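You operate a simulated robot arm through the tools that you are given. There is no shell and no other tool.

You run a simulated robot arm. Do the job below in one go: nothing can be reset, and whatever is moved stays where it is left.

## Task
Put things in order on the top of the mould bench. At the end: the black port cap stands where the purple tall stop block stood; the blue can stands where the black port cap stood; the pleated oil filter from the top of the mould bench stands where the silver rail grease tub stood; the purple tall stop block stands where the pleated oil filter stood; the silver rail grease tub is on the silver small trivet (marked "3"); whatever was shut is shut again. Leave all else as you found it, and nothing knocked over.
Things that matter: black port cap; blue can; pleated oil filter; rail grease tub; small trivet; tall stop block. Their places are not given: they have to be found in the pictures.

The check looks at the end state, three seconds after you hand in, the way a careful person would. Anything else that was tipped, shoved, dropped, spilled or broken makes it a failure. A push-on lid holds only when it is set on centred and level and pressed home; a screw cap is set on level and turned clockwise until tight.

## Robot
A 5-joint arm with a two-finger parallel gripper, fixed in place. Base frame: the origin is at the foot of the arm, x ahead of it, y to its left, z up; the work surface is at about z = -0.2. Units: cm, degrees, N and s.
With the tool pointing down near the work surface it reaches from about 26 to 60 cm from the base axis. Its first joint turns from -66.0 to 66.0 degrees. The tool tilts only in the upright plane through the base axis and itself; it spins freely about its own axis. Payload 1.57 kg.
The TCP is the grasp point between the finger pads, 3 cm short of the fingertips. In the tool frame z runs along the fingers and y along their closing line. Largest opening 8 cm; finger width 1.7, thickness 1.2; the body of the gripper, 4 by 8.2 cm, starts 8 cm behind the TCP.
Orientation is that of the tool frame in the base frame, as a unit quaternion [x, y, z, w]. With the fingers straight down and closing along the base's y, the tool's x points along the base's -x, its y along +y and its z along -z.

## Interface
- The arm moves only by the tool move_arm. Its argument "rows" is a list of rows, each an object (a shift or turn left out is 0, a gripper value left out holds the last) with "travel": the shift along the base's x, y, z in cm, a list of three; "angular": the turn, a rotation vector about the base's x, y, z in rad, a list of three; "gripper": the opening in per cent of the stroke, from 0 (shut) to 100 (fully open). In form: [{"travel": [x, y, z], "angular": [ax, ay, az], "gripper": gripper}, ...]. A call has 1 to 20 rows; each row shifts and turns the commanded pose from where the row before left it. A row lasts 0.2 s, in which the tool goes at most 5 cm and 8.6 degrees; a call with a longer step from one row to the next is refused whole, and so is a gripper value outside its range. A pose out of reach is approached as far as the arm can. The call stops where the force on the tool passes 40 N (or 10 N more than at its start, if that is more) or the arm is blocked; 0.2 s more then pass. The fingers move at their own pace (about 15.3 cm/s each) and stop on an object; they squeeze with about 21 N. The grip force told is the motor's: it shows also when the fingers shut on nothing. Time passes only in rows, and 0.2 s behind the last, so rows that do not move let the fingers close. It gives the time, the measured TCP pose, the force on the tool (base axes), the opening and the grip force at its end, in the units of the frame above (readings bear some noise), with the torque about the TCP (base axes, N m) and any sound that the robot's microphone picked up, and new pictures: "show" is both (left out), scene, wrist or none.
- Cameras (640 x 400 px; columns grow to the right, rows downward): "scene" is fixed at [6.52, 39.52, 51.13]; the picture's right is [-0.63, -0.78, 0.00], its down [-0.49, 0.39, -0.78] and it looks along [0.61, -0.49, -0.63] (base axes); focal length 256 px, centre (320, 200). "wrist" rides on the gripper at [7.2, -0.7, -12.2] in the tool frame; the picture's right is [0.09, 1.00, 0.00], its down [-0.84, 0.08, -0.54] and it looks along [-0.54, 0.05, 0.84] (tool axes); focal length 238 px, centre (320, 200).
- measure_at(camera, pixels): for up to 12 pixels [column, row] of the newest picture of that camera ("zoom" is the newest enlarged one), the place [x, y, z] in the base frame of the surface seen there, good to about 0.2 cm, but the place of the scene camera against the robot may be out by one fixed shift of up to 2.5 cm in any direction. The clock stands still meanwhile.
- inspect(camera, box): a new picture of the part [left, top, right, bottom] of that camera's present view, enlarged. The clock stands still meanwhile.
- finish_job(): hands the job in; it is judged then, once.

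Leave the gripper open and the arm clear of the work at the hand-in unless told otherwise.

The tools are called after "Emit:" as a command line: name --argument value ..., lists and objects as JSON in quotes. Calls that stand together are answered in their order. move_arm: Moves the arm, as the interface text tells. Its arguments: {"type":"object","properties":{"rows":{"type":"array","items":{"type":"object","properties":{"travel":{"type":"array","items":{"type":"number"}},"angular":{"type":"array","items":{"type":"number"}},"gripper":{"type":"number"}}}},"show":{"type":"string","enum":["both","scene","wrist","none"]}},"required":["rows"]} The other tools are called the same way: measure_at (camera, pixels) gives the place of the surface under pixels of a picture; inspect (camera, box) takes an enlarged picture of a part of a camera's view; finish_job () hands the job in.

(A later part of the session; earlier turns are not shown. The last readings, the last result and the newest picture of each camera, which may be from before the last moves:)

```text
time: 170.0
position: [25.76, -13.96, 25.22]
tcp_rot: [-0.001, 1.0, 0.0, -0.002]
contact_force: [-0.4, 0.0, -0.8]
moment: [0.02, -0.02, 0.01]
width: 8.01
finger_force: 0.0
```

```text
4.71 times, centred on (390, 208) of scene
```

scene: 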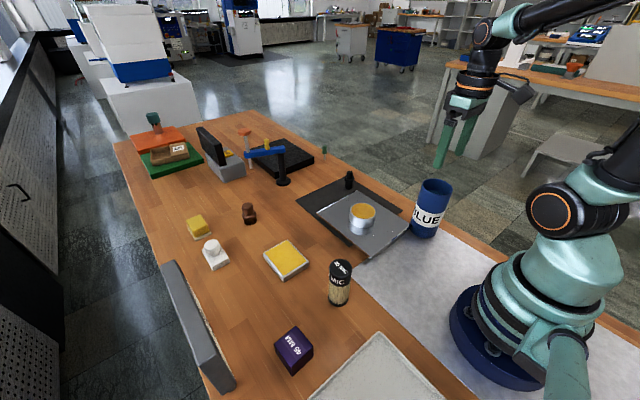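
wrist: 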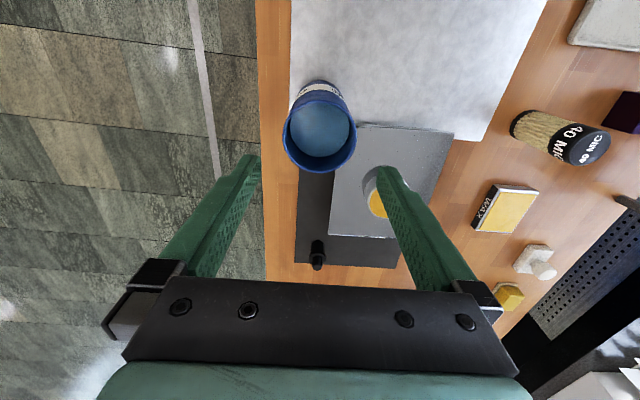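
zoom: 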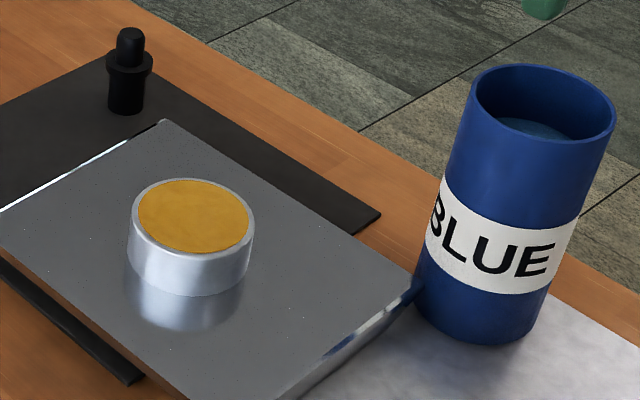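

Everything stands upright and clear. To be thorough about the "3", I'll look under the raised plate from the right side, off the bench edge, with a low camera: spin +45° and go to about (43,-30), then down in stages.

Emit:
move_arm --rows '[{"travel": [1, -0.5, 2]}, {"travel": [2.3, -2, 0], "angular": [0, 0, 0.1309]}, {"travel": [2.6, -2.5, 0], "angular": [0, 0, 0.1309]}, {"travel": [2.6, -2.5, 0], "angular": [0, 0, 0.1309]}, {"travel": [2.6, -2.5, 0], "angular": [0, 0, 0.1309]}, {"travel": [2.6, -2.5, 0], "angular": [0, 0, 0.1309]}, {"travel": [2.6, -2.5, 0], "angular": [0, 0, 0.1309]}, {"travel": [0.7, -1, -3]}, {"travel": [0, 0, -4]}, {"travel": [0, 0, -4]}, {"travel": [0, 0, -4]}, {"travel": [0, 0, 0]}]' --show "wrist"

```text
time: 172.6
position: [43.01, -30.09, 11.92]
tcp_rot: [-0.383, 0.924, 0.001, 0.0]
contact_force: [0.4, 0.2, 0.9]
moment: [-0.02, -0.02, -0.03]
width: 8.0
finger_force: 0.1
```

wrist: 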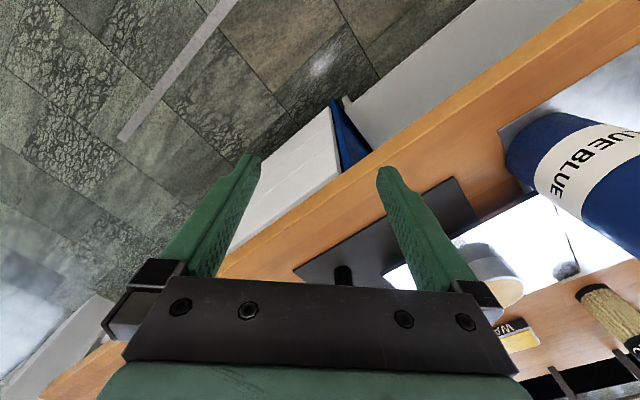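

Lowering further, still off the bench edge (y=-30, bench edge near -23).

Emit:
move_arm --rows '[{"travel": [0, -1, -3]}, {"travel": [0, -0.5, -3]}, {"travel": [0, 0, -3]}, {"travel": [0, 0, -3]}, {"travel": [0, 0, 0]}]' --show "wrist"

```text
time: 173.8
position: [43.14, -31.45, -0.06]
tcp_rot: [-0.384, 0.923, 0.0, -0.001]
contact_force: [-0.6, 0.6, -1.0]
moment: [-0.02, -0.03, -0.02]
width: 8.04
finger_force: 0.0
```

wrist: 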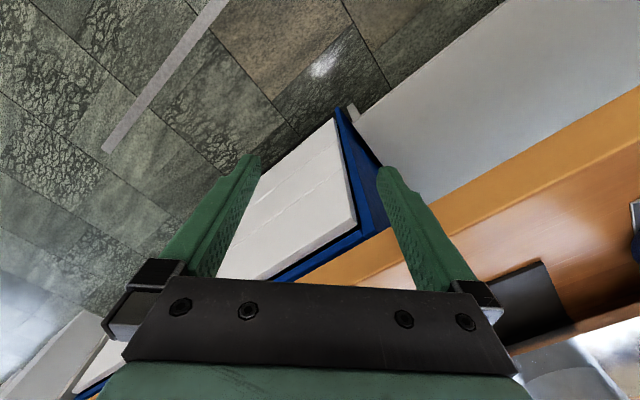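

Emit:
inspect --camera "wrist" --box '[480, 190, 640, 400]'

Emit:
inspect --camera "wrist" --box '[500, 320, 640, 400]'

```text
1.90 times, centred on (560, 295) of wrist
```

zoom: 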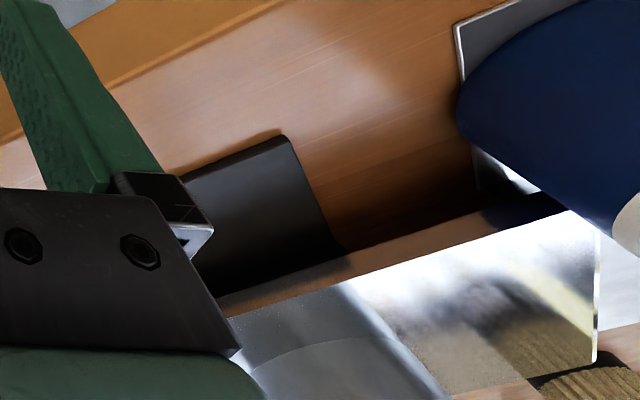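

```text
4.57 times, centred on (570, 360) of wrist
```

zoom: 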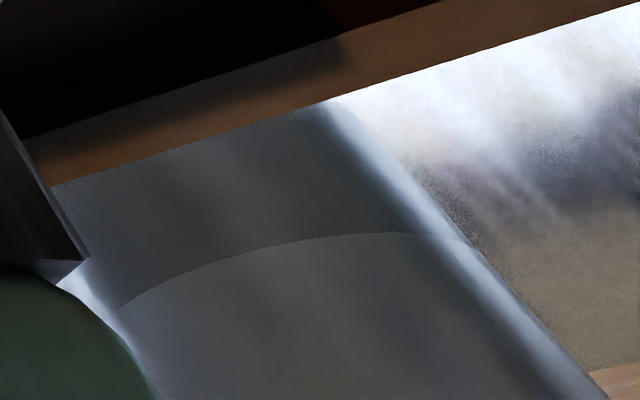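

I can look a bit under the edge: dark so far. A little lower (z≈-4).

Emit:
move_arm --rows '[{"travel": [-2, -1, -2]}, {"travel": [-2, 0, -2]}, {"travel": [0, 0, 0]}]' --show "wrist"

Emit:
inspect --camera "wrist" --box '[500, 260, 640, 400]'

```text
time: 174.6
position: [38.94, -32.56, -4.0]
tcp_rot: [-0.383, 0.924, -0.001, 0.0]
contact_force: [-0.3, 0.2, 0.0]
moment: [-0.04, 0.0, 0.03]
width: 7.99
finger_force: 0.0
```

wrist: 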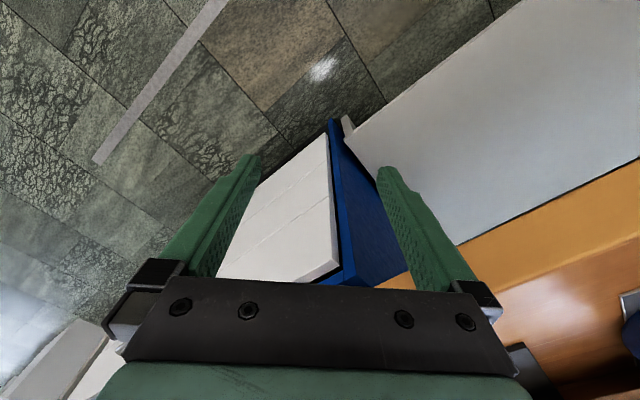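

```text
2.86 times, centred on (570, 330) of wrist
```

zoom: 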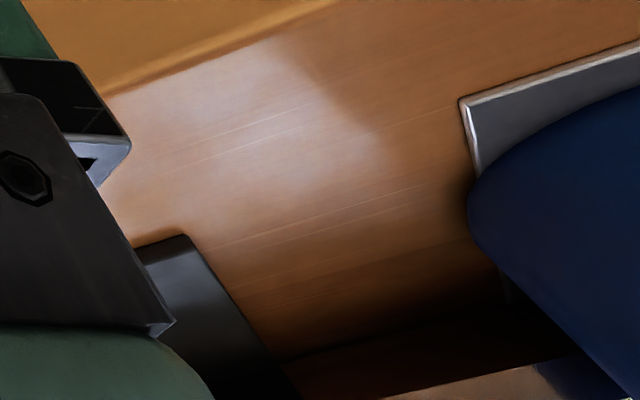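

Emit:
inspect --camera "wrist" --box '[555, 350, 640, 400]'

Emit:
measure_at --camera "wrist" --pixels '[[590, 380], [590, 388], [600, 385], [610, 380], [600, 375], [620, 372], [580, 392], [570, 380], [560, 365], [630, 370]]'

```text
7.53 times, centred on (598, 375) of wrist
```

zoom: 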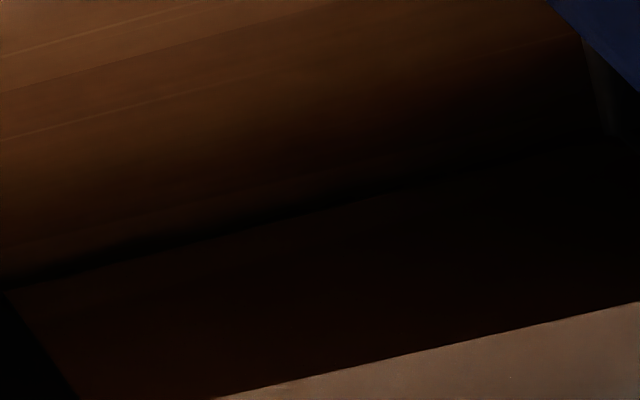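

```text
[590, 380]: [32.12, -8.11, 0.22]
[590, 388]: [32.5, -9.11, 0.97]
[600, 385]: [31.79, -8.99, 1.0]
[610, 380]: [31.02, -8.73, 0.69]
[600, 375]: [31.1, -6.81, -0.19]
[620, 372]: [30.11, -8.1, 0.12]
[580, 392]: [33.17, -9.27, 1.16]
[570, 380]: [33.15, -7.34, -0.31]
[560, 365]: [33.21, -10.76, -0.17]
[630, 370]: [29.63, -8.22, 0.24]
```

Underneath, the slab has sloped solid sides (an undercut block), so nothing is hidden below it – it may just be the mould block. Now I doubt it is the trivet. The wax tin's +x side showed a black band with marks in an earlier view; I'll go and look at that side, spinning to look towards -x.

Emit:
move_arm --rows '[{"travel": [0, 0, 4]}, {"travel": [0, 0, 4]}, {"travel": [0, 0, 4]}, {"travel": [0, 0, 4]}, {"travel": [0, 0, 4]}, {"travel": [0, 0, 4]}, {"travel": [0, 0, 3]}, {"travel": [0.3, 3, 0], "angular": [0, 0, 0.1472]}, {"travel": [0.5, 4, 0], "angular": [0, 0, 0.1472]}, {"travel": [0.5, 4.5, 0], "angular": [0, 0, 0.1472]}, {"travel": [0.5, 4.5, 0], "angular": [0, 0, 0.1472]}, {"travel": [0.5, 4.5, 0], "angular": [0, 0, 0.1472]}, {"travel": [0.5, 4.5, 0], "angular": [0, 0, 0.1472]}, {"travel": [0.5, 4.5, 0], "angular": [0, 0, 0.1472]}, {"travel": [0.6, 4.5, 0], "angular": [0, 0, 0.1472]}, {"travel": [0.6, 4.5, 0], "angular": [0, 0, 0.1472]}, {"travel": [0.6, 4.5, 0], "angular": [0, 0, 0.1472]}, {"travel": [0.6, 4.5, 0], "angular": [0, 0, 0.1472]}, {"travel": [0.6, 4.5, 0], "angular": [0, 0, 0.1472]}, {"travel": [0.6, 2.5, 0], "angular": [0, 0, 0.1472]}]' --show "none"

Emit:
move_arm --rows '[{"travel": [0.4, 0, -2], "angular": [0, 0, 0.1472]}, {"travel": [0.5, 0, -3], "angular": [0, 0, 0.1472]}, {"travel": [0.5, 0, -4], "angular": [0, 0, 0.1472]}, {"travel": [0, 0, 0]}, {"travel": [0, 0, 0]}]'

```text
time: 178.8
position: [45.83, 21.97, 23.19]
tcp_rot: [0.976, -0.218, 0.001, -0.001]
contact_force: [-0.3, -0.7, -0.3]
moment: [0.01, -0.03, 0.02]
width: 7.99
finger_force: 0.0
```

```text
time: 180.0
position: [47.2, 22.22, 13.98]
tcp_rot: [1.0, 0.001, 0.002, 0.0]
contact_force: [0.8, 0.2, -0.1]
moment: [0.01, -0.01, -0.01]
width: 8.01
finger_force: 0.0
```

scene: 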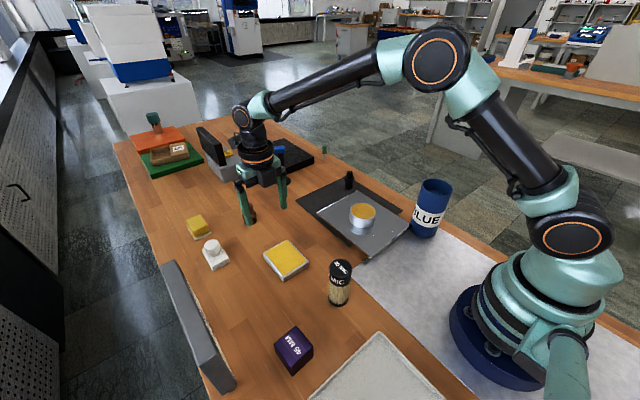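
wrist: 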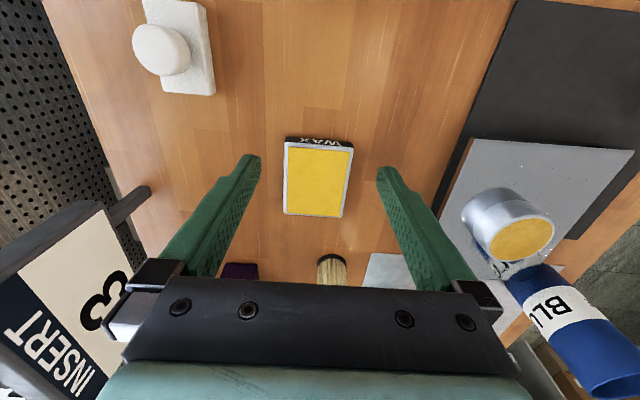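

Emit:
inspect --camera "wrist" --box '[270, 125, 370, 225]'

Emit:
inspect --camera "wrist" --box '[440, 130, 640, 290]'

Emit:
inspect --camera "wrist" --box '[120, 0, 230, 110]'

```text
4.00 times, centred on (320, 175) of wrist
```

zoom: 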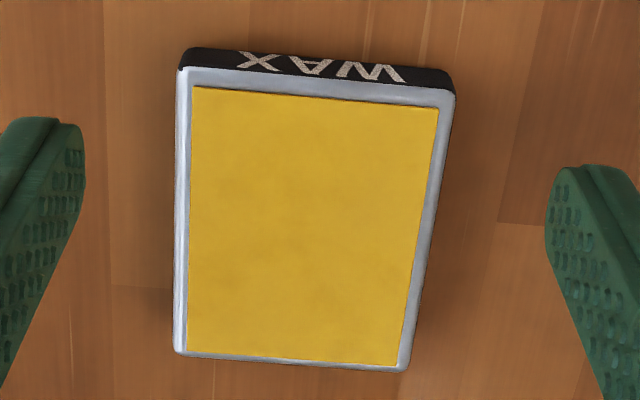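

```text
2.50 times, centred on (540, 210) of wrist
```

zoom: 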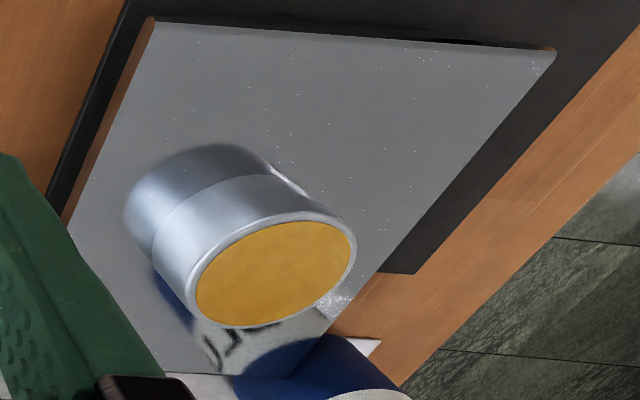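

```text
3.64 times, centred on (175, 55) of wrist
```

zoom: 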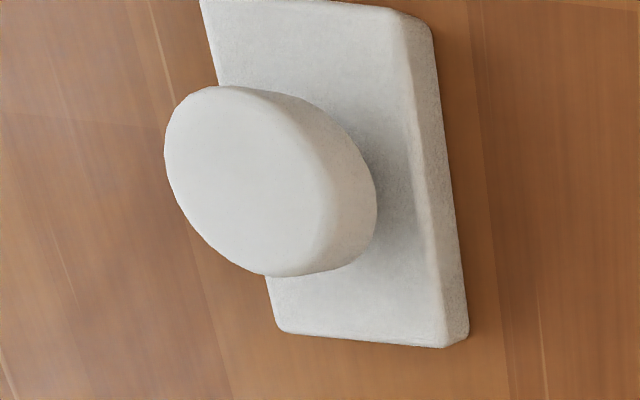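

"WAX" on both sides – so it's just the wax tin. One place remains unseen: the slab's sloped undersides, where a "3" would be hidden from above. I'll go back to the right side, off the edge, further along so the middle of that face is in view.

Emit:
move_arm --rows '[{"travel": [-0.5, 0, 4]}, {"travel": [-0.5, 0, 4]}, {"travel": [-0.4, -2, 3], "angular": [0, 0, -0.1472]}, {"travel": [0, -4.3, 0], "angular": [0, 0, -0.1472]}, {"travel": [0, -4.3, 0], "angular": [0, 0, -0.1472]}, {"travel": [0, -4.3, 0], "angular": [0, 0, -0.1472]}, {"travel": [0, -4.3, 0], "angular": [0, 0, -0.1472]}, {"travel": [0, -4.3, 0], "angular": [0, 0, -0.1472]}, {"travel": [0, -4.3, 0], "angular": [0, 0, -0.1472]}, {"travel": [0, -4.3, 0], "angular": [0, 0, -0.1472]}, {"travel": [0, -4.3, 0], "angular": [0, 0, -0.1472]}, {"travel": [0, -4.3, 0], "angular": [0, 0, -0.1472]}, {"travel": [0, -4.3, 0], "angular": [0, 0, -0.1472]}, {"travel": [0, -4.3, 0], "angular": [0, 0, -0.1472]}, {"travel": [0, -4.3, 0], "angular": [0, 0, -0.1472]}, {"travel": [0, -2, 0], "angular": [0, 0, -0.1472]}, {"travel": [0, 0, 0], "angular": [0, 0, -0.1472]}, {"travel": [0, 0, 0], "angular": [0, 0, -0.1472]}]' --show "none"

Emit:
move_arm --rows '[{"travel": [0, 0, -3], "angular": [0, 0, -0.1472]}, {"travel": [0, 0, -4]}, {"travel": [0, 0, -4]}, {"travel": [0, 0, -4]}, {"travel": [0, -1, -4]}, {"travel": [0, 0, -4]}, {"travel": [0, 0, 0]}, {"travel": [0, 0, 0]}]' --show "wrist"

```text
time: 183.8
position: [45.92, -33.72, 25.07]
tcp_rot: [-0.383, 0.924, 0.0, 0.0]
contact_force: [-0.8, 0.8, 0.2]
moment: [0.0, 0.01, 0.0]
width: 7.99
finger_force: 0.1
```

```text
time: 185.6
position: [46.09, -34.61, 1.97]
tcp_rot: [-0.315, 0.949, 0.0, 0.0]
contact_force: [0.1, 0.5, -0.2]
moment: [0.0, -0.01, 0.0]
width: 8.01
finger_force: 0.1
```

wrist: 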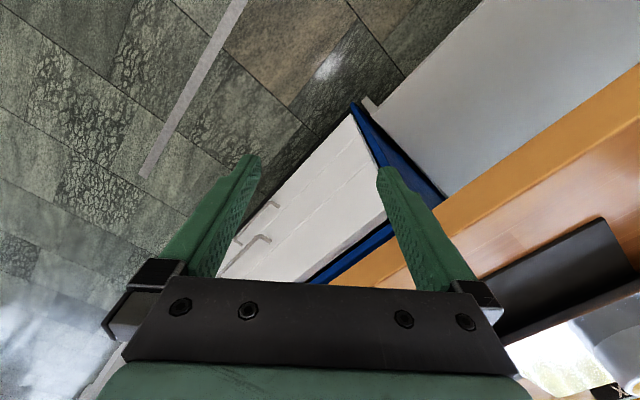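

Emit:
move_arm --rows '[{"travel": [0, 0, -3]}, {"travel": [0, 0, -3]}, {"travel": [0, 0, 0]}]' --show "wrist"

Emit:
inspect --camera "wrist" --box '[500, 290, 640, 400]'

Emit:
inspect --camera "wrist" --box '[560, 330, 640, 400]'

```text
time: 186.4
position: [45.74, -34.63, -3.92]
tcp_rot: [-0.315, 0.949, 0.0, -0.001]
contact_force: [0.3, -0.4, 0.3]
moment: [0.01, 0.0, 0.0]
width: 7.99
finger_force: 0.0
```

wrist: 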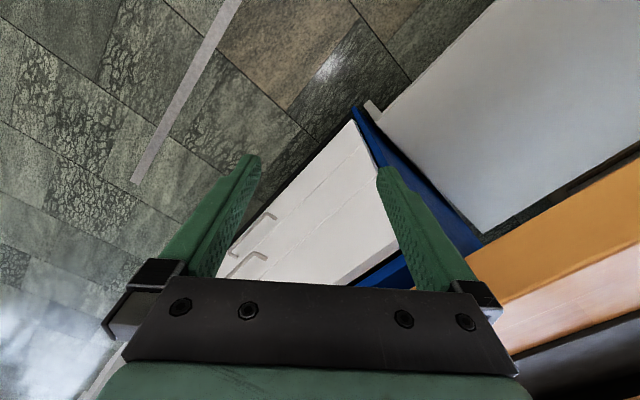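

```text
3.64 times, centred on (570, 345) of wrist
```

zoom: 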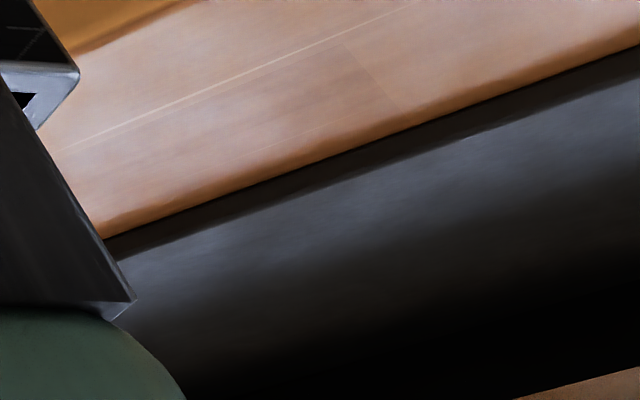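

```text
5.71 times, centred on (600, 365) of wrist
```

zoom: 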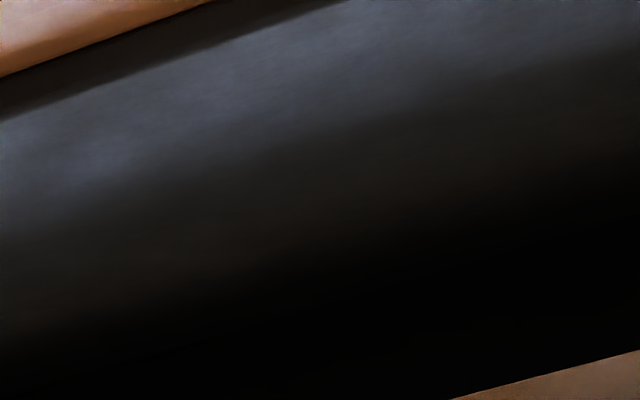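

No mark there either. Let me scan the rest of the scene picture I haven't enlarged yet, for anything silver marked "3".

Emit:
inspect --camera "scene" --box '[250, 0, 450, 125]'

Emit:
inspect --camera "scene" --box '[0, 150, 60, 230]'

Emit:
inspect --camera "scene" --box '[110, 95, 330, 235]'

Emit:
inspect --camera "scene" --box '[200, 230, 420, 400]'

```text
3.20 times, centred on (350, 62) of scene
```

zoom: 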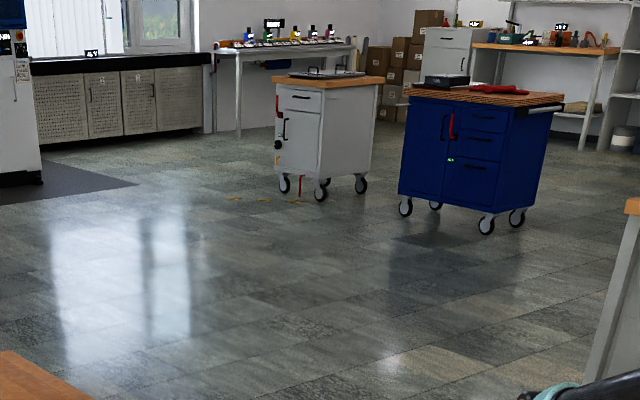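

```text
5.00 times, centred on (30, 190) of scene
```

zoom: 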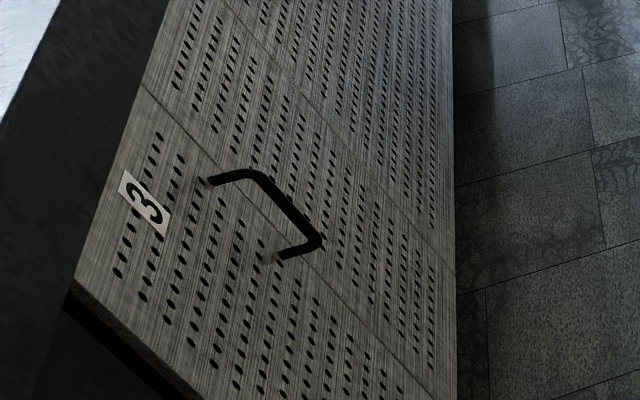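

```text
2.86 times, centred on (220, 165) of scene
```

zoom: 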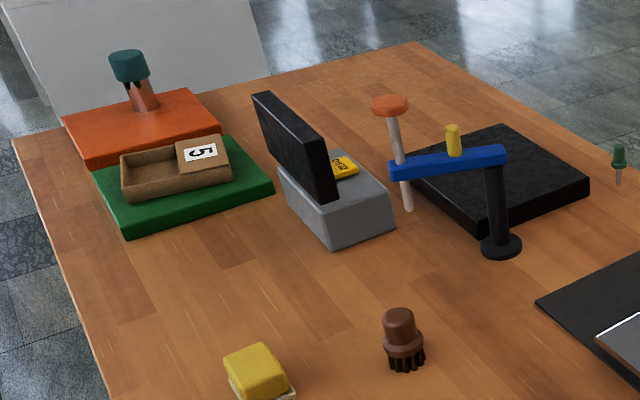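

```text
2.35 times, centred on (310, 315) of scene
```

zoom: 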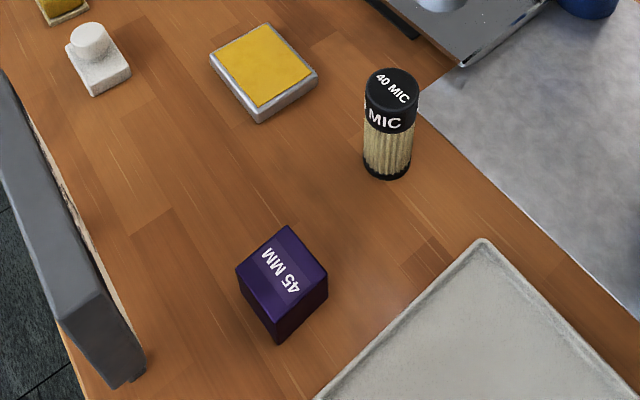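

The cabinet door far left is labelled "3", but it's 2 m away – only decor. I'll survey the light-grey mat near the robot base closely, where a flat silver thing could be camouflaged: go to (32,2,30), forward view.

Emit:
move_arm --rows '[{"travel": [0, 0, 5]}, {"travel": [0, 0, 5]}, {"travel": [0, 0, 5]}, {"travel": [0, 0, 5]}, {"travel": [0, 0, 5]}, {"travel": [-1, 3, 3], "angular": [0, 0, -0.128]}, {"travel": [-2, 4, 3], "angular": [0, 0, -0.128]}, {"travel": [-2, 4, 0], "angular": [0, 0, -0.128]}, {"travel": [-2, 4, 0], "angular": [0, 0, -0.128]}, {"travel": [-2, 4, 0], "angular": [0, 0, -0.128]}, {"travel": [-2, 4, 0]}, {"travel": [-2, 4, 0]}, {"travel": [-1, 4, 0]}, {"travel": [0, 4, 0]}, {"travel": [0, 0, 0]}]' --show "wrist"

```text
refused: row 7 steps farther than a row can; nothing moved
```

Emit:
move_arm --rows '[{"travel": [0, 0, 5]}, {"travel": [0, 0, 5]}, {"travel": [0, 0, 5]}, {"travel": [0, 0, 5]}, {"travel": [0, 0, 5]}, {"travel": [-1, 3, 3], "angular": [0, 0, -0.128]}, {"travel": [-2, 4, 0], "angular": [0, 0, -0.128]}, {"travel": [-2, 4, 0], "angular": [0, 0, -0.128]}, {"travel": [-2, 4, 0], "angular": [0, 0, -0.128]}, {"travel": [-2, 4, 0], "angular": [0, 0, -0.128]}, {"travel": [-2, 4, 0]}, {"travel": [-2, 4, 0]}, {"travel": [-1, 4, 0]}, {"travel": [0, 4, 0]}, {"travel": [0, 0, 0]}]' --show "wrist"

```text
time: 189.6
position: [31.81, 0.22, 24.19]
tcp_rot: [0.0, 1.0, 0.0, -0.003]
contact_force: [-0.8, 0.4, 0.2]
moment: [0.01, 0.01, 0.02]
width: 7.99
finger_force: 0.0
```

wrist: 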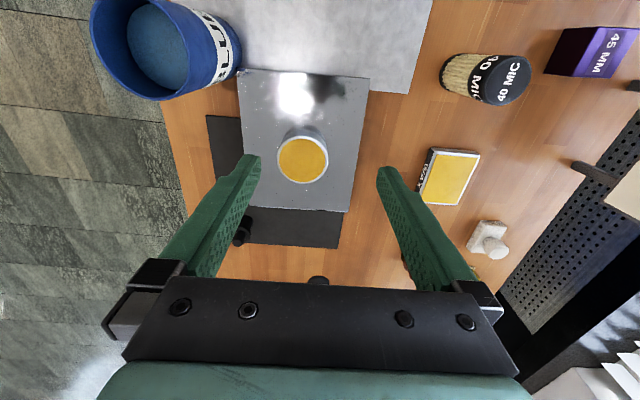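

Nothing on the mat. As a last check on the slab's sloped side faces, I'll use a tilted low view from the right, off the bench: spin about +140° first at a safe height near (34,-28).

Emit:
move_arm --rows '[{"travel": [0.1, -2, 0.5], "angular": [0, 0, 0.1443]}, {"travel": [0.1, -2, 0], "angular": [0, 0, 0.1443]}, {"travel": [0.1, -2, 0], "angular": [0, 0, 0.1443]}, {"travel": [0.1, -2, 0], "angular": [0, 0, 0.1443]}, {"travel": [0.1, -2, 0], "angular": [0, 0, 0.1443]}, {"travel": [0.1, -2, 0], "angular": [0, 0, 0.1443]}, {"travel": [0.1, -2, 0], "angular": [0, 0, 0.1443]}, {"travel": [0.1, -2, 0], "angular": [0, 0, 0.1443]}, {"travel": [0.2, -2, 0], "angular": [0, 0, 0.1443]}, {"travel": [0.2, -2, 0], "angular": [0, 0, 0.1443]}, {"travel": [0.2, -2, 0], "angular": [0, 0, 0.1443]}, {"travel": [0.2, -2, 0], "angular": [0, 0, 0.1443]}, {"travel": [0.2, -2, 0], "angular": [0, 0, 0.1443]}, {"travel": [0.2, -2, 0], "angular": [0, 0, 0.1443]}, {"travel": [0.2, -1, 0], "angular": [0, 0, 0.1443]}, {"travel": [0, 0, 0], "angular": [0, 0, 0.1443]}, {"travel": [0, 0, 0], "angular": [0, 0, 0.1443]}]' --show "none"

Emit:
move_arm --rows '[{"travel": [0, 0, -3], "angular": [0.083, 0.1, 0]}, {"travel": [0, 0, -3], "angular": [0.083, 0.1, 0]}, {"travel": [0, 0, -3], "angular": [0.083, 0.1, 0]}, {"travel": [0, 0, -3], "angular": [0.083, 0.1, 0]}, {"travel": [0, 0, -3]}, {"travel": [0, 0, 0]}]' --show "wrist"

```text
time: 193.2
position: [37.21, -24.25, 24.67]
tcp_rot: [0.938, -0.346, 0.003, 0.001]
contact_force: [0.3, 0.0, -0.5]
moment: [-0.03, -0.01, -0.03]
width: 7.98
finger_force: 0.0
out of reach, approached as far as the arm can: row 17
```

```text
time: 194.6
position: [37.92, -23.12, 9.86]
tcp_rot: [0.912, -0.323, -0.247, -0.052]
contact_force: [0.0, 0.0, 0.2]
moment: [0.01, 0.01, -0.01]
width: 8.0
finger_force: 0.0
out of reach, approached as far as the arm can: row 1, 3
```

wrist: 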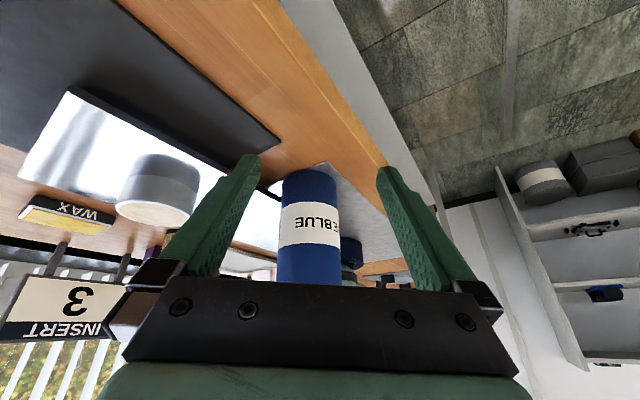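

Good low view: the slab's -y/+x sides are at (60–280, 85–190). Zooming in.

Emit:
inspect --camera "wrist" --box '[10, 70, 290, 200]'

Emit:
inspect --camera "wrist" --box '[50, 80, 150, 140]'

Emit:
inspect --camera "wrist" --box '[140, 100, 290, 200]'

```text
2.29 times, centred on (150, 135) of wrist
```

zoom: 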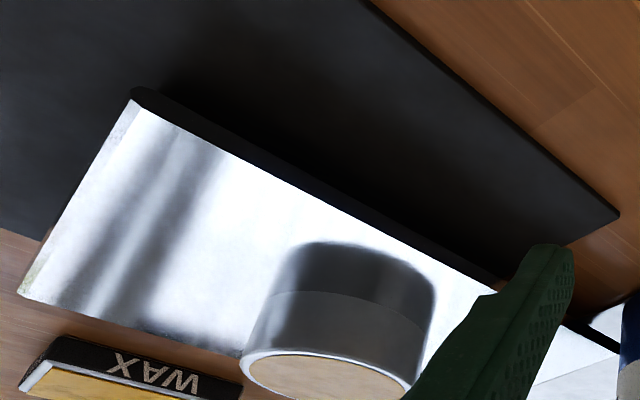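

```text
6.40 times, centred on (100, 110) of wrist
```

zoom: 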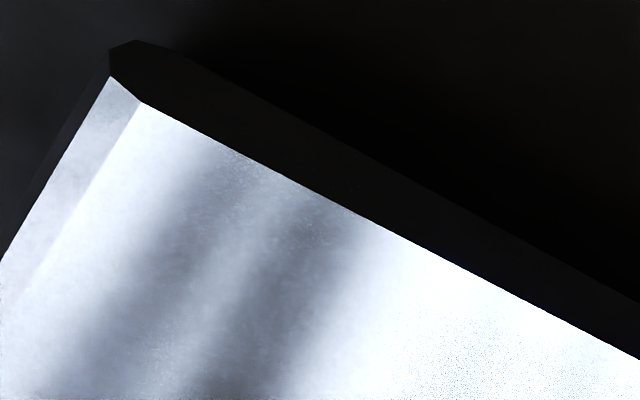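

```text
4.00 times, centred on (215, 150) of wrist
```

zoom: 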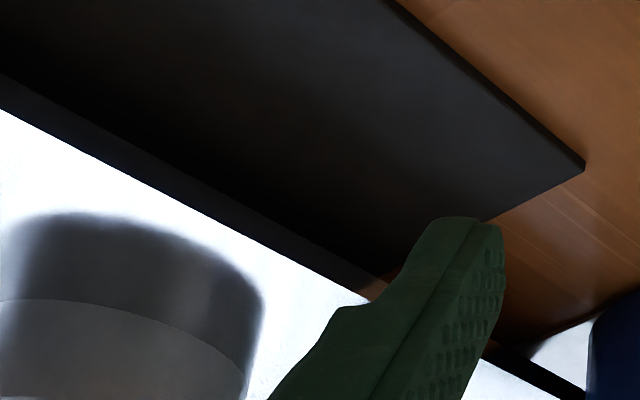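

No "3" on this side. I untilt and rise, then do the same low look at the +y side of the slab.

Emit:
move_arm --rows '[{"travel": [0, 0, 3], "angular": [-0.0663, -0.109, 0]}, {"travel": [0, 0, 3], "angular": [-0.0663, -0.109, 0]}, {"travel": [0, 0, 3], "angular": [-0.0663, -0.109, 0]}, {"travel": [0, 0, 3], "angular": [-0.0663, -0.109, 0]}, {"travel": [0, 0, 3]}, {"travel": [0, 0, 0]}]' --show "none"

```text
time: 196.0
position: [37.85, -23.22, 24.68]
tcp_rot: [0.942, -0.335, 0.0, 0.001]
contact_force: [0.7, 0.4, -0.5]
moment: [-0.01, 0.02, -0.01]
width: 8.02
finger_force: 0.1
```

Emit:
move_arm --rows '[{"travel": [-0.1, 4, 0], "angular": [0, 0, 0.138]}, {"travel": [-0.1, 4, 0], "angular": [0, 0, 0.138]}, {"travel": [-0.1, 4, 0], "angular": [0, 0, 0.138]}, {"travel": [-0.1, 4, 0], "angular": [0, 0, 0.138]}, {"travel": [-0.1, 4, 0], "angular": [0, 0, 0.138]}, {"travel": [-0.1, 4, 0], "angular": [0, 0, 0.138]}, {"travel": [-0.1, 4, 0], "angular": [0, 0, 0.138]}, {"travel": [-0.1, 4, 0], "angular": [0, 0, 0.138]}, {"travel": [-0.1, 4, 0], "angular": [0, 0, 0.138]}, {"travel": [-0.1, 4, 0], "angular": [0, 0, 0.138]}, {"travel": [-0.2, 4, 0]}, {"travel": [-0.2, 4, 0]}, {"travel": [-0.2, 3.2, 0]}, {"travel": [0, 0, -3]}, {"travel": [0, 0, -3], "angular": [-0.08, 0.102, 0]}, {"travel": [0, 0, -3], "angular": [-0.08, 0.102, 0]}, {"travel": [0, 0, -3], "angular": [-0.08, 0.102, 0]}, {"travel": [0, 0, -3], "angular": [-0.08, 0.102, 0]}, {"travel": [0, 0, 0]}]'

```text
time: 199.7
position: [31.23, 42.89, 13.32]
tcp_rot: [0.931, 0.328, -0.132, 0.091]
contact_force: [-1.9, 3.9, -0.2]
moment: [0.12, 0.04, -0.04]
width: 8.0
finger_force: 0.0
out of reach, approached as far as the arm can: row 1, 2, 3, 4, 5, 6, 7, 8, 9, 10, 16, 17, 18
stopped in row 18: the force on the tool passed its limit at 109 N (the readings are from after the stop); the commanded pose is now the measured one
```

scene: 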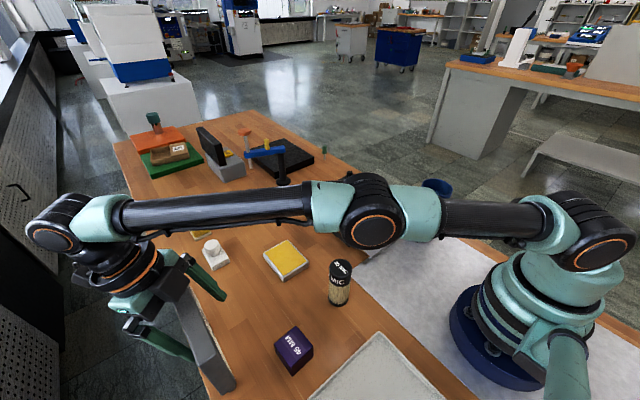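
wrist: 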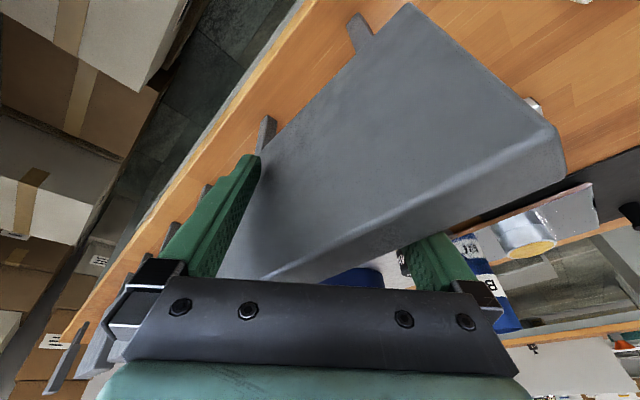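

The arm hit something: the spin demanded went beyond what the wrist can do and the arm ended up straddling the INSERT sign at (31,43,13). I'll look carefully before backing out.

Emit:
inspect --camera "scene" --box '[20, 180, 260, 400]'

Emit:
inspect --camera "wrist" --box '[160, 0, 600, 300]'

Emit:
measure_at --camera "wrist" --pixels '[[405, 10], [550, 135], [560, 175], [290, 270], [400, 120], [360, 35], [265, 130], [440, 200], [300, 180]]'

```text
1.82 times, centred on (140, 290) of scene
```

zoom: 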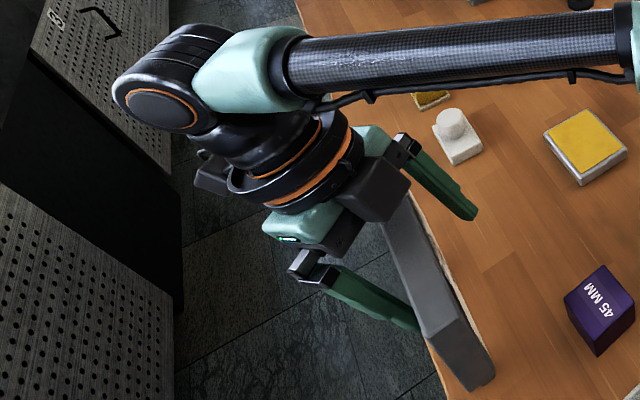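

```text
1.33 times, centred on (380, 150) of wrist
```

zoom: 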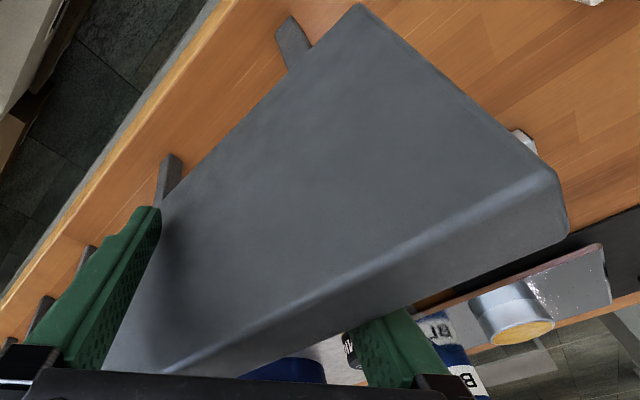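

```text
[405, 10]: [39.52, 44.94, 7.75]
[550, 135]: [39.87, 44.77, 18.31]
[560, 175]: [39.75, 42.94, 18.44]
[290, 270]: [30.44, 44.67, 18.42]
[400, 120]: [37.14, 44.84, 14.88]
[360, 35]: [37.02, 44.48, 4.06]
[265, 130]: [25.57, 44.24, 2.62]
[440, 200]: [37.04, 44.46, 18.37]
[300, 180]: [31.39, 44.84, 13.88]
```

The sign itself hasn't moved (front y≈42.4, back 44.85, top z 18.4). The gripper straddles it, the rear fingertip just touching its back. I ease off a little in +y and up in tiny steps and check.

Emit:
move_arm --rows '[{"travel": [0.05, 0.15, 0.2]}, {"travel": [0.05, 0.15, 0.2]}, {"travel": [0, 0, 0]}]' --show "wrist"

```text
time: 200.5
position: [31.2, 43.06, 13.73]
tcp_rot: [0.93, 0.329, -0.133, 0.092]
contact_force: [-1.3, -0.2, 0.2]
moment: [0.02, -0.03, -0.02]
width: 7.99
finger_force: 0.1
```

wrist: 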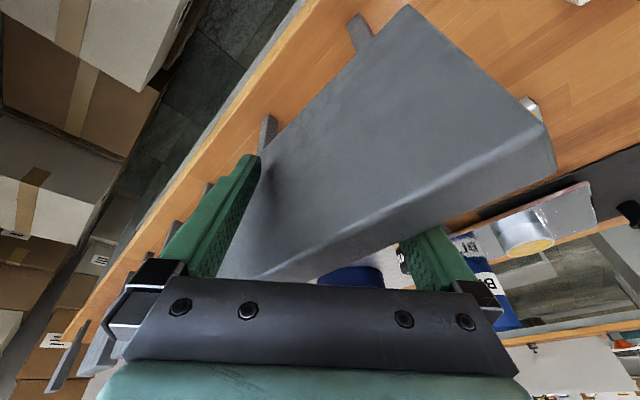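

Contact gone (forces ≈0), no reach complaint. I continue mostly upward, a little along the finger direction.

Emit:
move_arm --rows '[{"travel": [0.1, 0.15, 0.7]}, {"travel": [0.1, 0.15, 0.8]}, {"travel": [0.1, 0.1, 0.8]}, {"travel": [0, 0, 0]}]' --show "wrist"

```text
time: 201.5
position: [31.01, 42.95, 15.02]
tcp_rot: [0.931, 0.329, -0.133, 0.092]
contact_force: [-0.1, -0.8, -0.2]
moment: [0.01, 0.02, 0.0]
width: 8.0
finger_force: 0.1
out of reach, approached as far as the arm can: row 1, 3
```

wrist: 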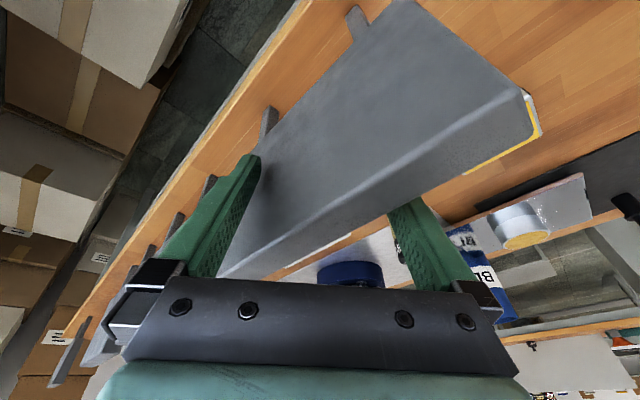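

Emit:
move_arm --rows '[{"travel": [0, 0, 0.7]}, {"travel": [0, 0, 0.7]}, {"travel": [0, 0, 0.7]}, {"travel": [0, 0, 0]}]' --show "wrist"

```text
time: 202.5
position: [30.75, 42.89, 17.19]
tcp_rot: [0.931, 0.329, -0.131, 0.091]
contact_force: [-2.5, 13.1, -10.7]
moment: [0.22, -0.37, -0.46]
width: 8.01
finger_force: 0.0
```

wrist: 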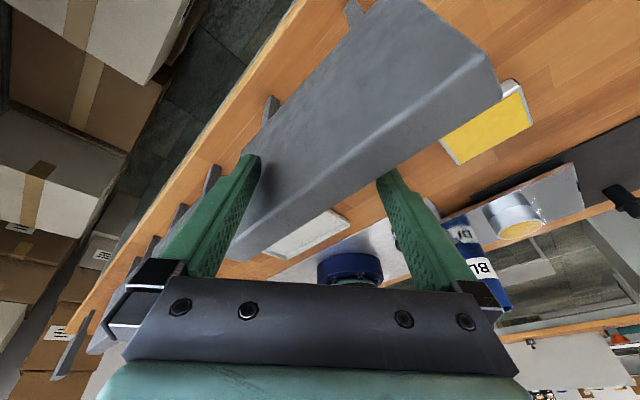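

Slight contact again (+13 N in y from the sign's back). I shift +y a bit to relieve it.

Emit:
move_arm --rows '[{"travel": [0.1, 0.25, 0]}, {"travel": [0.1, 0.15, 0]}, {"travel": [0, 0, 0]}]' --show "none"

```text
time: 203.3
position: [30.96, 42.93, 17.16]
tcp_rot: [0.93, 0.33, -0.131, 0.091]
contact_force: [-6.1, 16.6, -10.5]
moment: [0.29, -0.24, -0.51]
width: 8.01
finger_force: 0.0
out of reach, approached as far as the arm can: row 1
```

Spinning the tool slightly back (negative z) moves both fingers away from the sign and relieves the wrist. I do that in small steps.

Emit:
move_arm --rows '[{"travel": [0, 0, 0], "angular": [0, 0, -0.06]}, {"travel": [0, 0, 0], "angular": [0, 0, -0.06]}, {"travel": [0, 0, 0]}]' --show "none"

```text
time: 204.1
position: [30.95, 42.84, 17.2]
tcp_rot: [0.948, 0.274, -0.125, 0.099]
contact_force: [-0.2, -0.1, -0.7]
moment: [0.02, -0.01, -0.04]
width: 8.01
finger_force: 0.1
```

Relieved. Continue up with a bit more back-spin.

Emit:
move_arm --rows '[{"travel": [0, 0.05, 0.3], "angular": [0, 0, -0.06]}, {"travel": [0, 0, 0.7], "angular": [0, 0, -0.04]}, {"travel": [0, 0, 0.8]}, {"travel": [0, 0, 0.8]}, {"travel": [0, 0, 0]}]' --show "wrist"

```text
time: 205.3
position: [30.62, 42.44, 19.76]
tcp_rot: [0.96, 0.23, -0.12, 0.103]
contact_force: [0.1, -0.5, -0.1]
moment: [-0.01, 0.02, -0.01]
width: 8.01
finger_force: 0.0
out of reach, approached as far as the arm can: row 1, 3
```

wrist: 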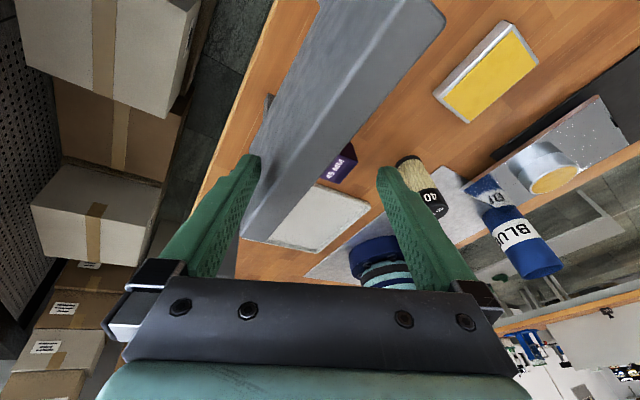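

No contact. Two to three more cm up to clear the sign's top.

Emit:
move_arm --rows '[{"travel": [0, 0, 0.7], "angular": [0, 0, -0.04]}, {"travel": [0, 0, 0.8]}, {"travel": [0, 0, 0.8], "angular": [0, 0, -0.04]}, {"travel": [0, 0, 0.8]}, {"travel": [0, 0, 0]}]' --show "wrist"

```text
time: 206.5
position: [30.26, 42.18, 22.87]
tcp_rot: [0.969, 0.193, -0.115, 0.107]
contact_force: [0.7, 0.3, 0.4]
moment: [-0.04, 0.03, -0.03]
width: 7.99
finger_force: 0.0
out of reach, approached as far as the arm can: row 2, 4
```

wrist: 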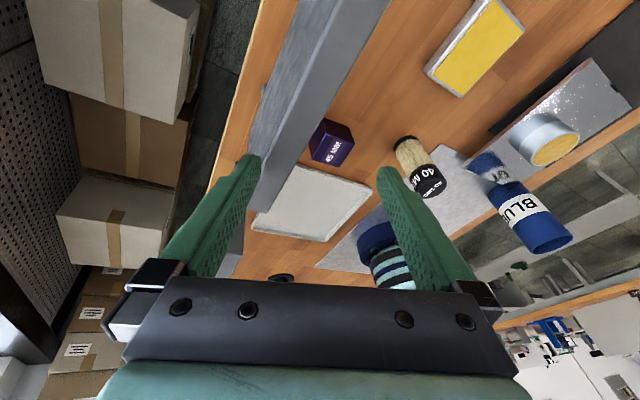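

Fingertips are now above the sign (20 vs 18.4). I rise further, untilt, and move back inward over the bench.

Emit:
move_arm --rows '[{"travel": [0, 0, 2]}, {"travel": [-0.3, -0.5, 1.5], "angular": [0.085, -0.061, 0]}, {"travel": [-0.5, -1, 1], "angular": [0.085, -0.061, 0]}, {"travel": [-0.5, -1.5, 0.5], "angular": [0.085, -0.061, 0]}, {"travel": [-0.5, -2, 0], "angular": [0, 0, -0.12]}, {"travel": [0, -2, 0], "angular": [0, 0, -0.12]}, {"travel": [0, -2, 0], "angular": [0, 0, -0.12]}, {"travel": [0, -2, 0], "angular": [0, 0, -0.12]}, {"travel": [0, -2, 0], "angular": [0, 0, -0.12]}, {"travel": [0, 0, 0]}]'

```text
time: 208.7
position: [34.78, 36.67, 37.66]
tcp_rot: [0.994, -0.105, -0.017, 0.022]
contact_force: [0.4, -1.4, -0.9]
moment: [-0.01, -0.02, 0.0]
width: 7.97
finger_force: 0.2
out of reach, approached as far as the arm can: row 1, 2, 3, 4, 5, 6, 7, 8, 9
```

scene: 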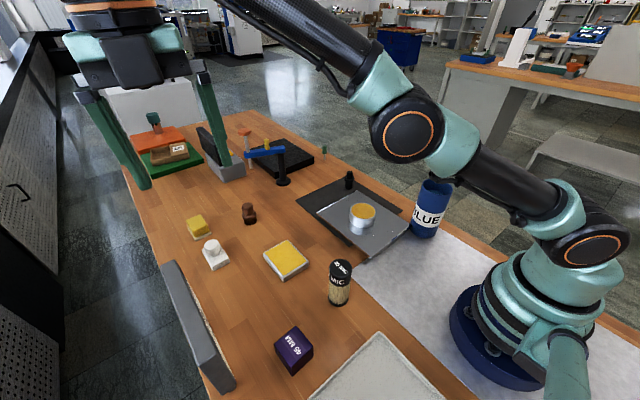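
wrist: 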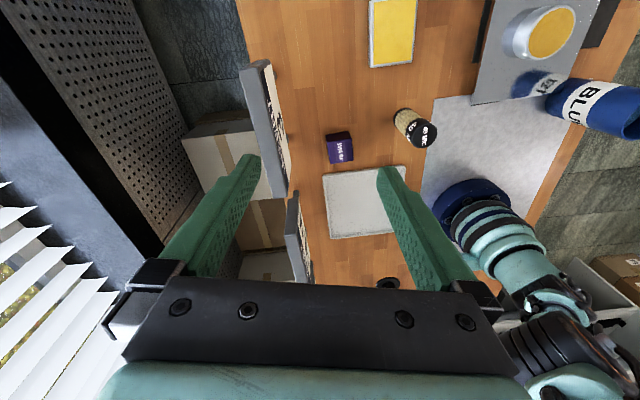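

Clear of everything; the sign looks unmoved in the scene (161,262)–(236,388) as before. I now spin back to the normal orientation while moving inward to a safe place.

Emit:
move_arm --rows '[{"travel": [0, 0, 0], "angular": [0, 0, -0.1466]}, {"travel": [0, -0.5, 0], "angular": [0, 0, -0.1466]}, {"travel": [0, -0.5, 0], "angular": [0, 0, -0.1466]}, {"travel": [0, -1, 0], "angular": [0, 0, -0.1466]}, {"travel": [0, -1, -0.5], "angular": [0, 0, -0.1466]}, {"travel": [0, -1, -0.5], "angular": [0, 0, -0.1466]}, {"travel": [0, -1, -0.5], "angular": [0, 0, -0.1466]}, {"travel": [0, -1, -0.5], "angular": [0, 0, -0.1466]}, {"travel": [0, -1, -0.5], "angular": [0, 0, -0.1466]}, {"travel": [0, -1, -0.5], "angular": [0, 0, -0.1466]}, {"travel": [0, -1, -0.5], "angular": [0, 0, -0.1466]}, {"travel": [0, -1, -0.5], "angular": [0, 0, -0.1466]}, {"travel": [0, -1, -0.5], "angular": [0, 0, -0.1466]}, {"travel": [0, -1, -0.5], "angular": [0, 0, -0.1466]}, {"travel": [0, -1, -0.5], "angular": [0, 0, -0.1466]}, {"travel": [0, -1, -0.5], "angular": [0, 0, -0.1466]}, {"travel": [0, -1, -0.5], "angular": [0, 0, -0.1466]}, {"travel": [0, -1, -0.5], "angular": [0, 0, -0.1466]}, {"travel": [0, -1, -0.5], "angular": [0, 0, -0.1466]}, {"travel": [0, -1, -0.5], "angular": [0, 0, -0.1466]}]'

```text
time: 212.9
position: [42.79, 25.37, 41.08]
tcp_rot: [0.001, 1.0, 0.006, 0.009]
contact_force: [-0.2, -0.2, -1.0]
moment: [0.0, -0.01, -0.01]
width: 8.0
finger_force: 0.2
out of reach, approached as far as the arm can: row 2, 3, 4, 5, 6, 7, 8, 9, 10, 11, 12, 13, 14, 15, 16, 17, 18, 19, 20
```

scene: 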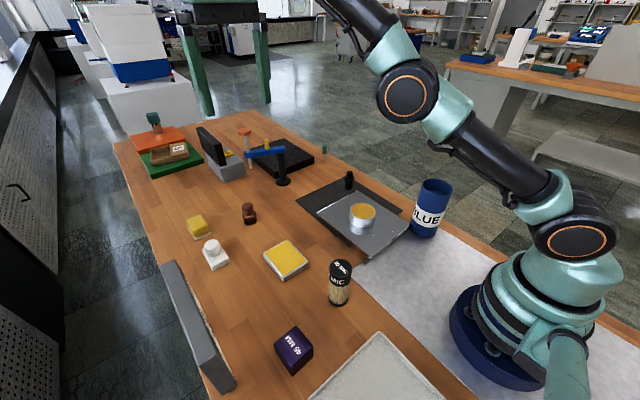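
wrist: 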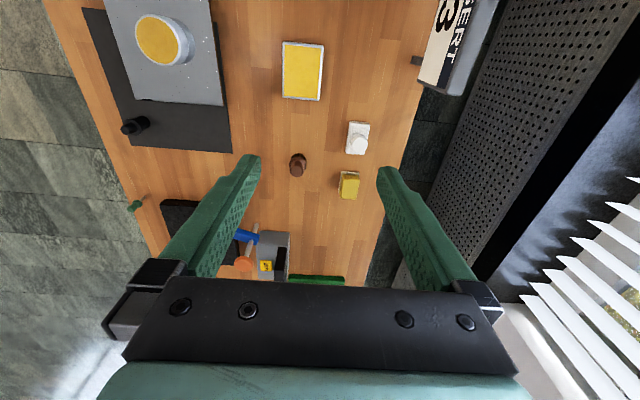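

I understand the trouble: a residual tilt out of the radial plane made poses "out of reach". I correct the tilt (about 1°) and verify.

Emit:
move_arm --rows '[{"travel": [0, 0, 0], "angular": [-0.012, 0.018, 0]}, {"travel": [-2, -1, -2]}, {"travel": [-2, -1, -2]}, {"travel": [0, 0, 0]}, {"travel": [0, 0, 0]}]' --show "wrist"

```text
time: 214.1
position: [38.86, 23.26, 36.96]
tcp_rot: [-0.001, 1.0, 0.002, 0.003]
contact_force: [0.0, 0.4, 0.1]
moment: [0.0, 0.0, -0.04]
width: 7.97
finger_force: 0.0
```

wrist: 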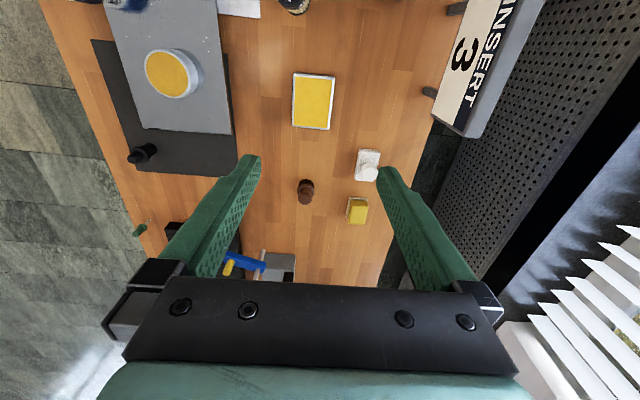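

Orientation is clean again. I check that the sign and everything else is unchanged: zoom on the same scene region as before and measure the sign.

Emit:
inspect --camera "scene" --box '[150, 250, 250, 400]'

Emit:
measure_at --camera "wrist" --pixels '[[470, 60], [455, 10], [440, 118], [428, 92], [455, 8], [500, 60], [480, 110]]'

Emit:
inspect --camera "scene" --box '[330, 165, 450, 265]'

```text
2.67 times, centred on (200, 325) of scene
```

zoom: 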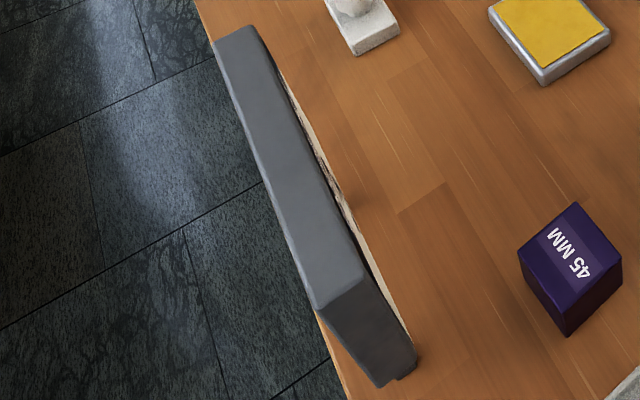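

```text
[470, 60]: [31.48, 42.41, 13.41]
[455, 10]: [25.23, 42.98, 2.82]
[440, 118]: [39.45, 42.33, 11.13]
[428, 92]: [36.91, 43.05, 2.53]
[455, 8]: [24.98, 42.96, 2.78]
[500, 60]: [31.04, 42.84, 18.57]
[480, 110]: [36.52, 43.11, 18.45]
```

```text
4.00 times, centred on (390, 215) of scene
```

zoom: 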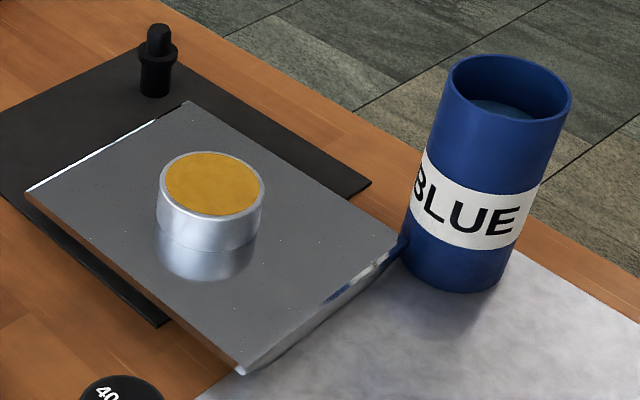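

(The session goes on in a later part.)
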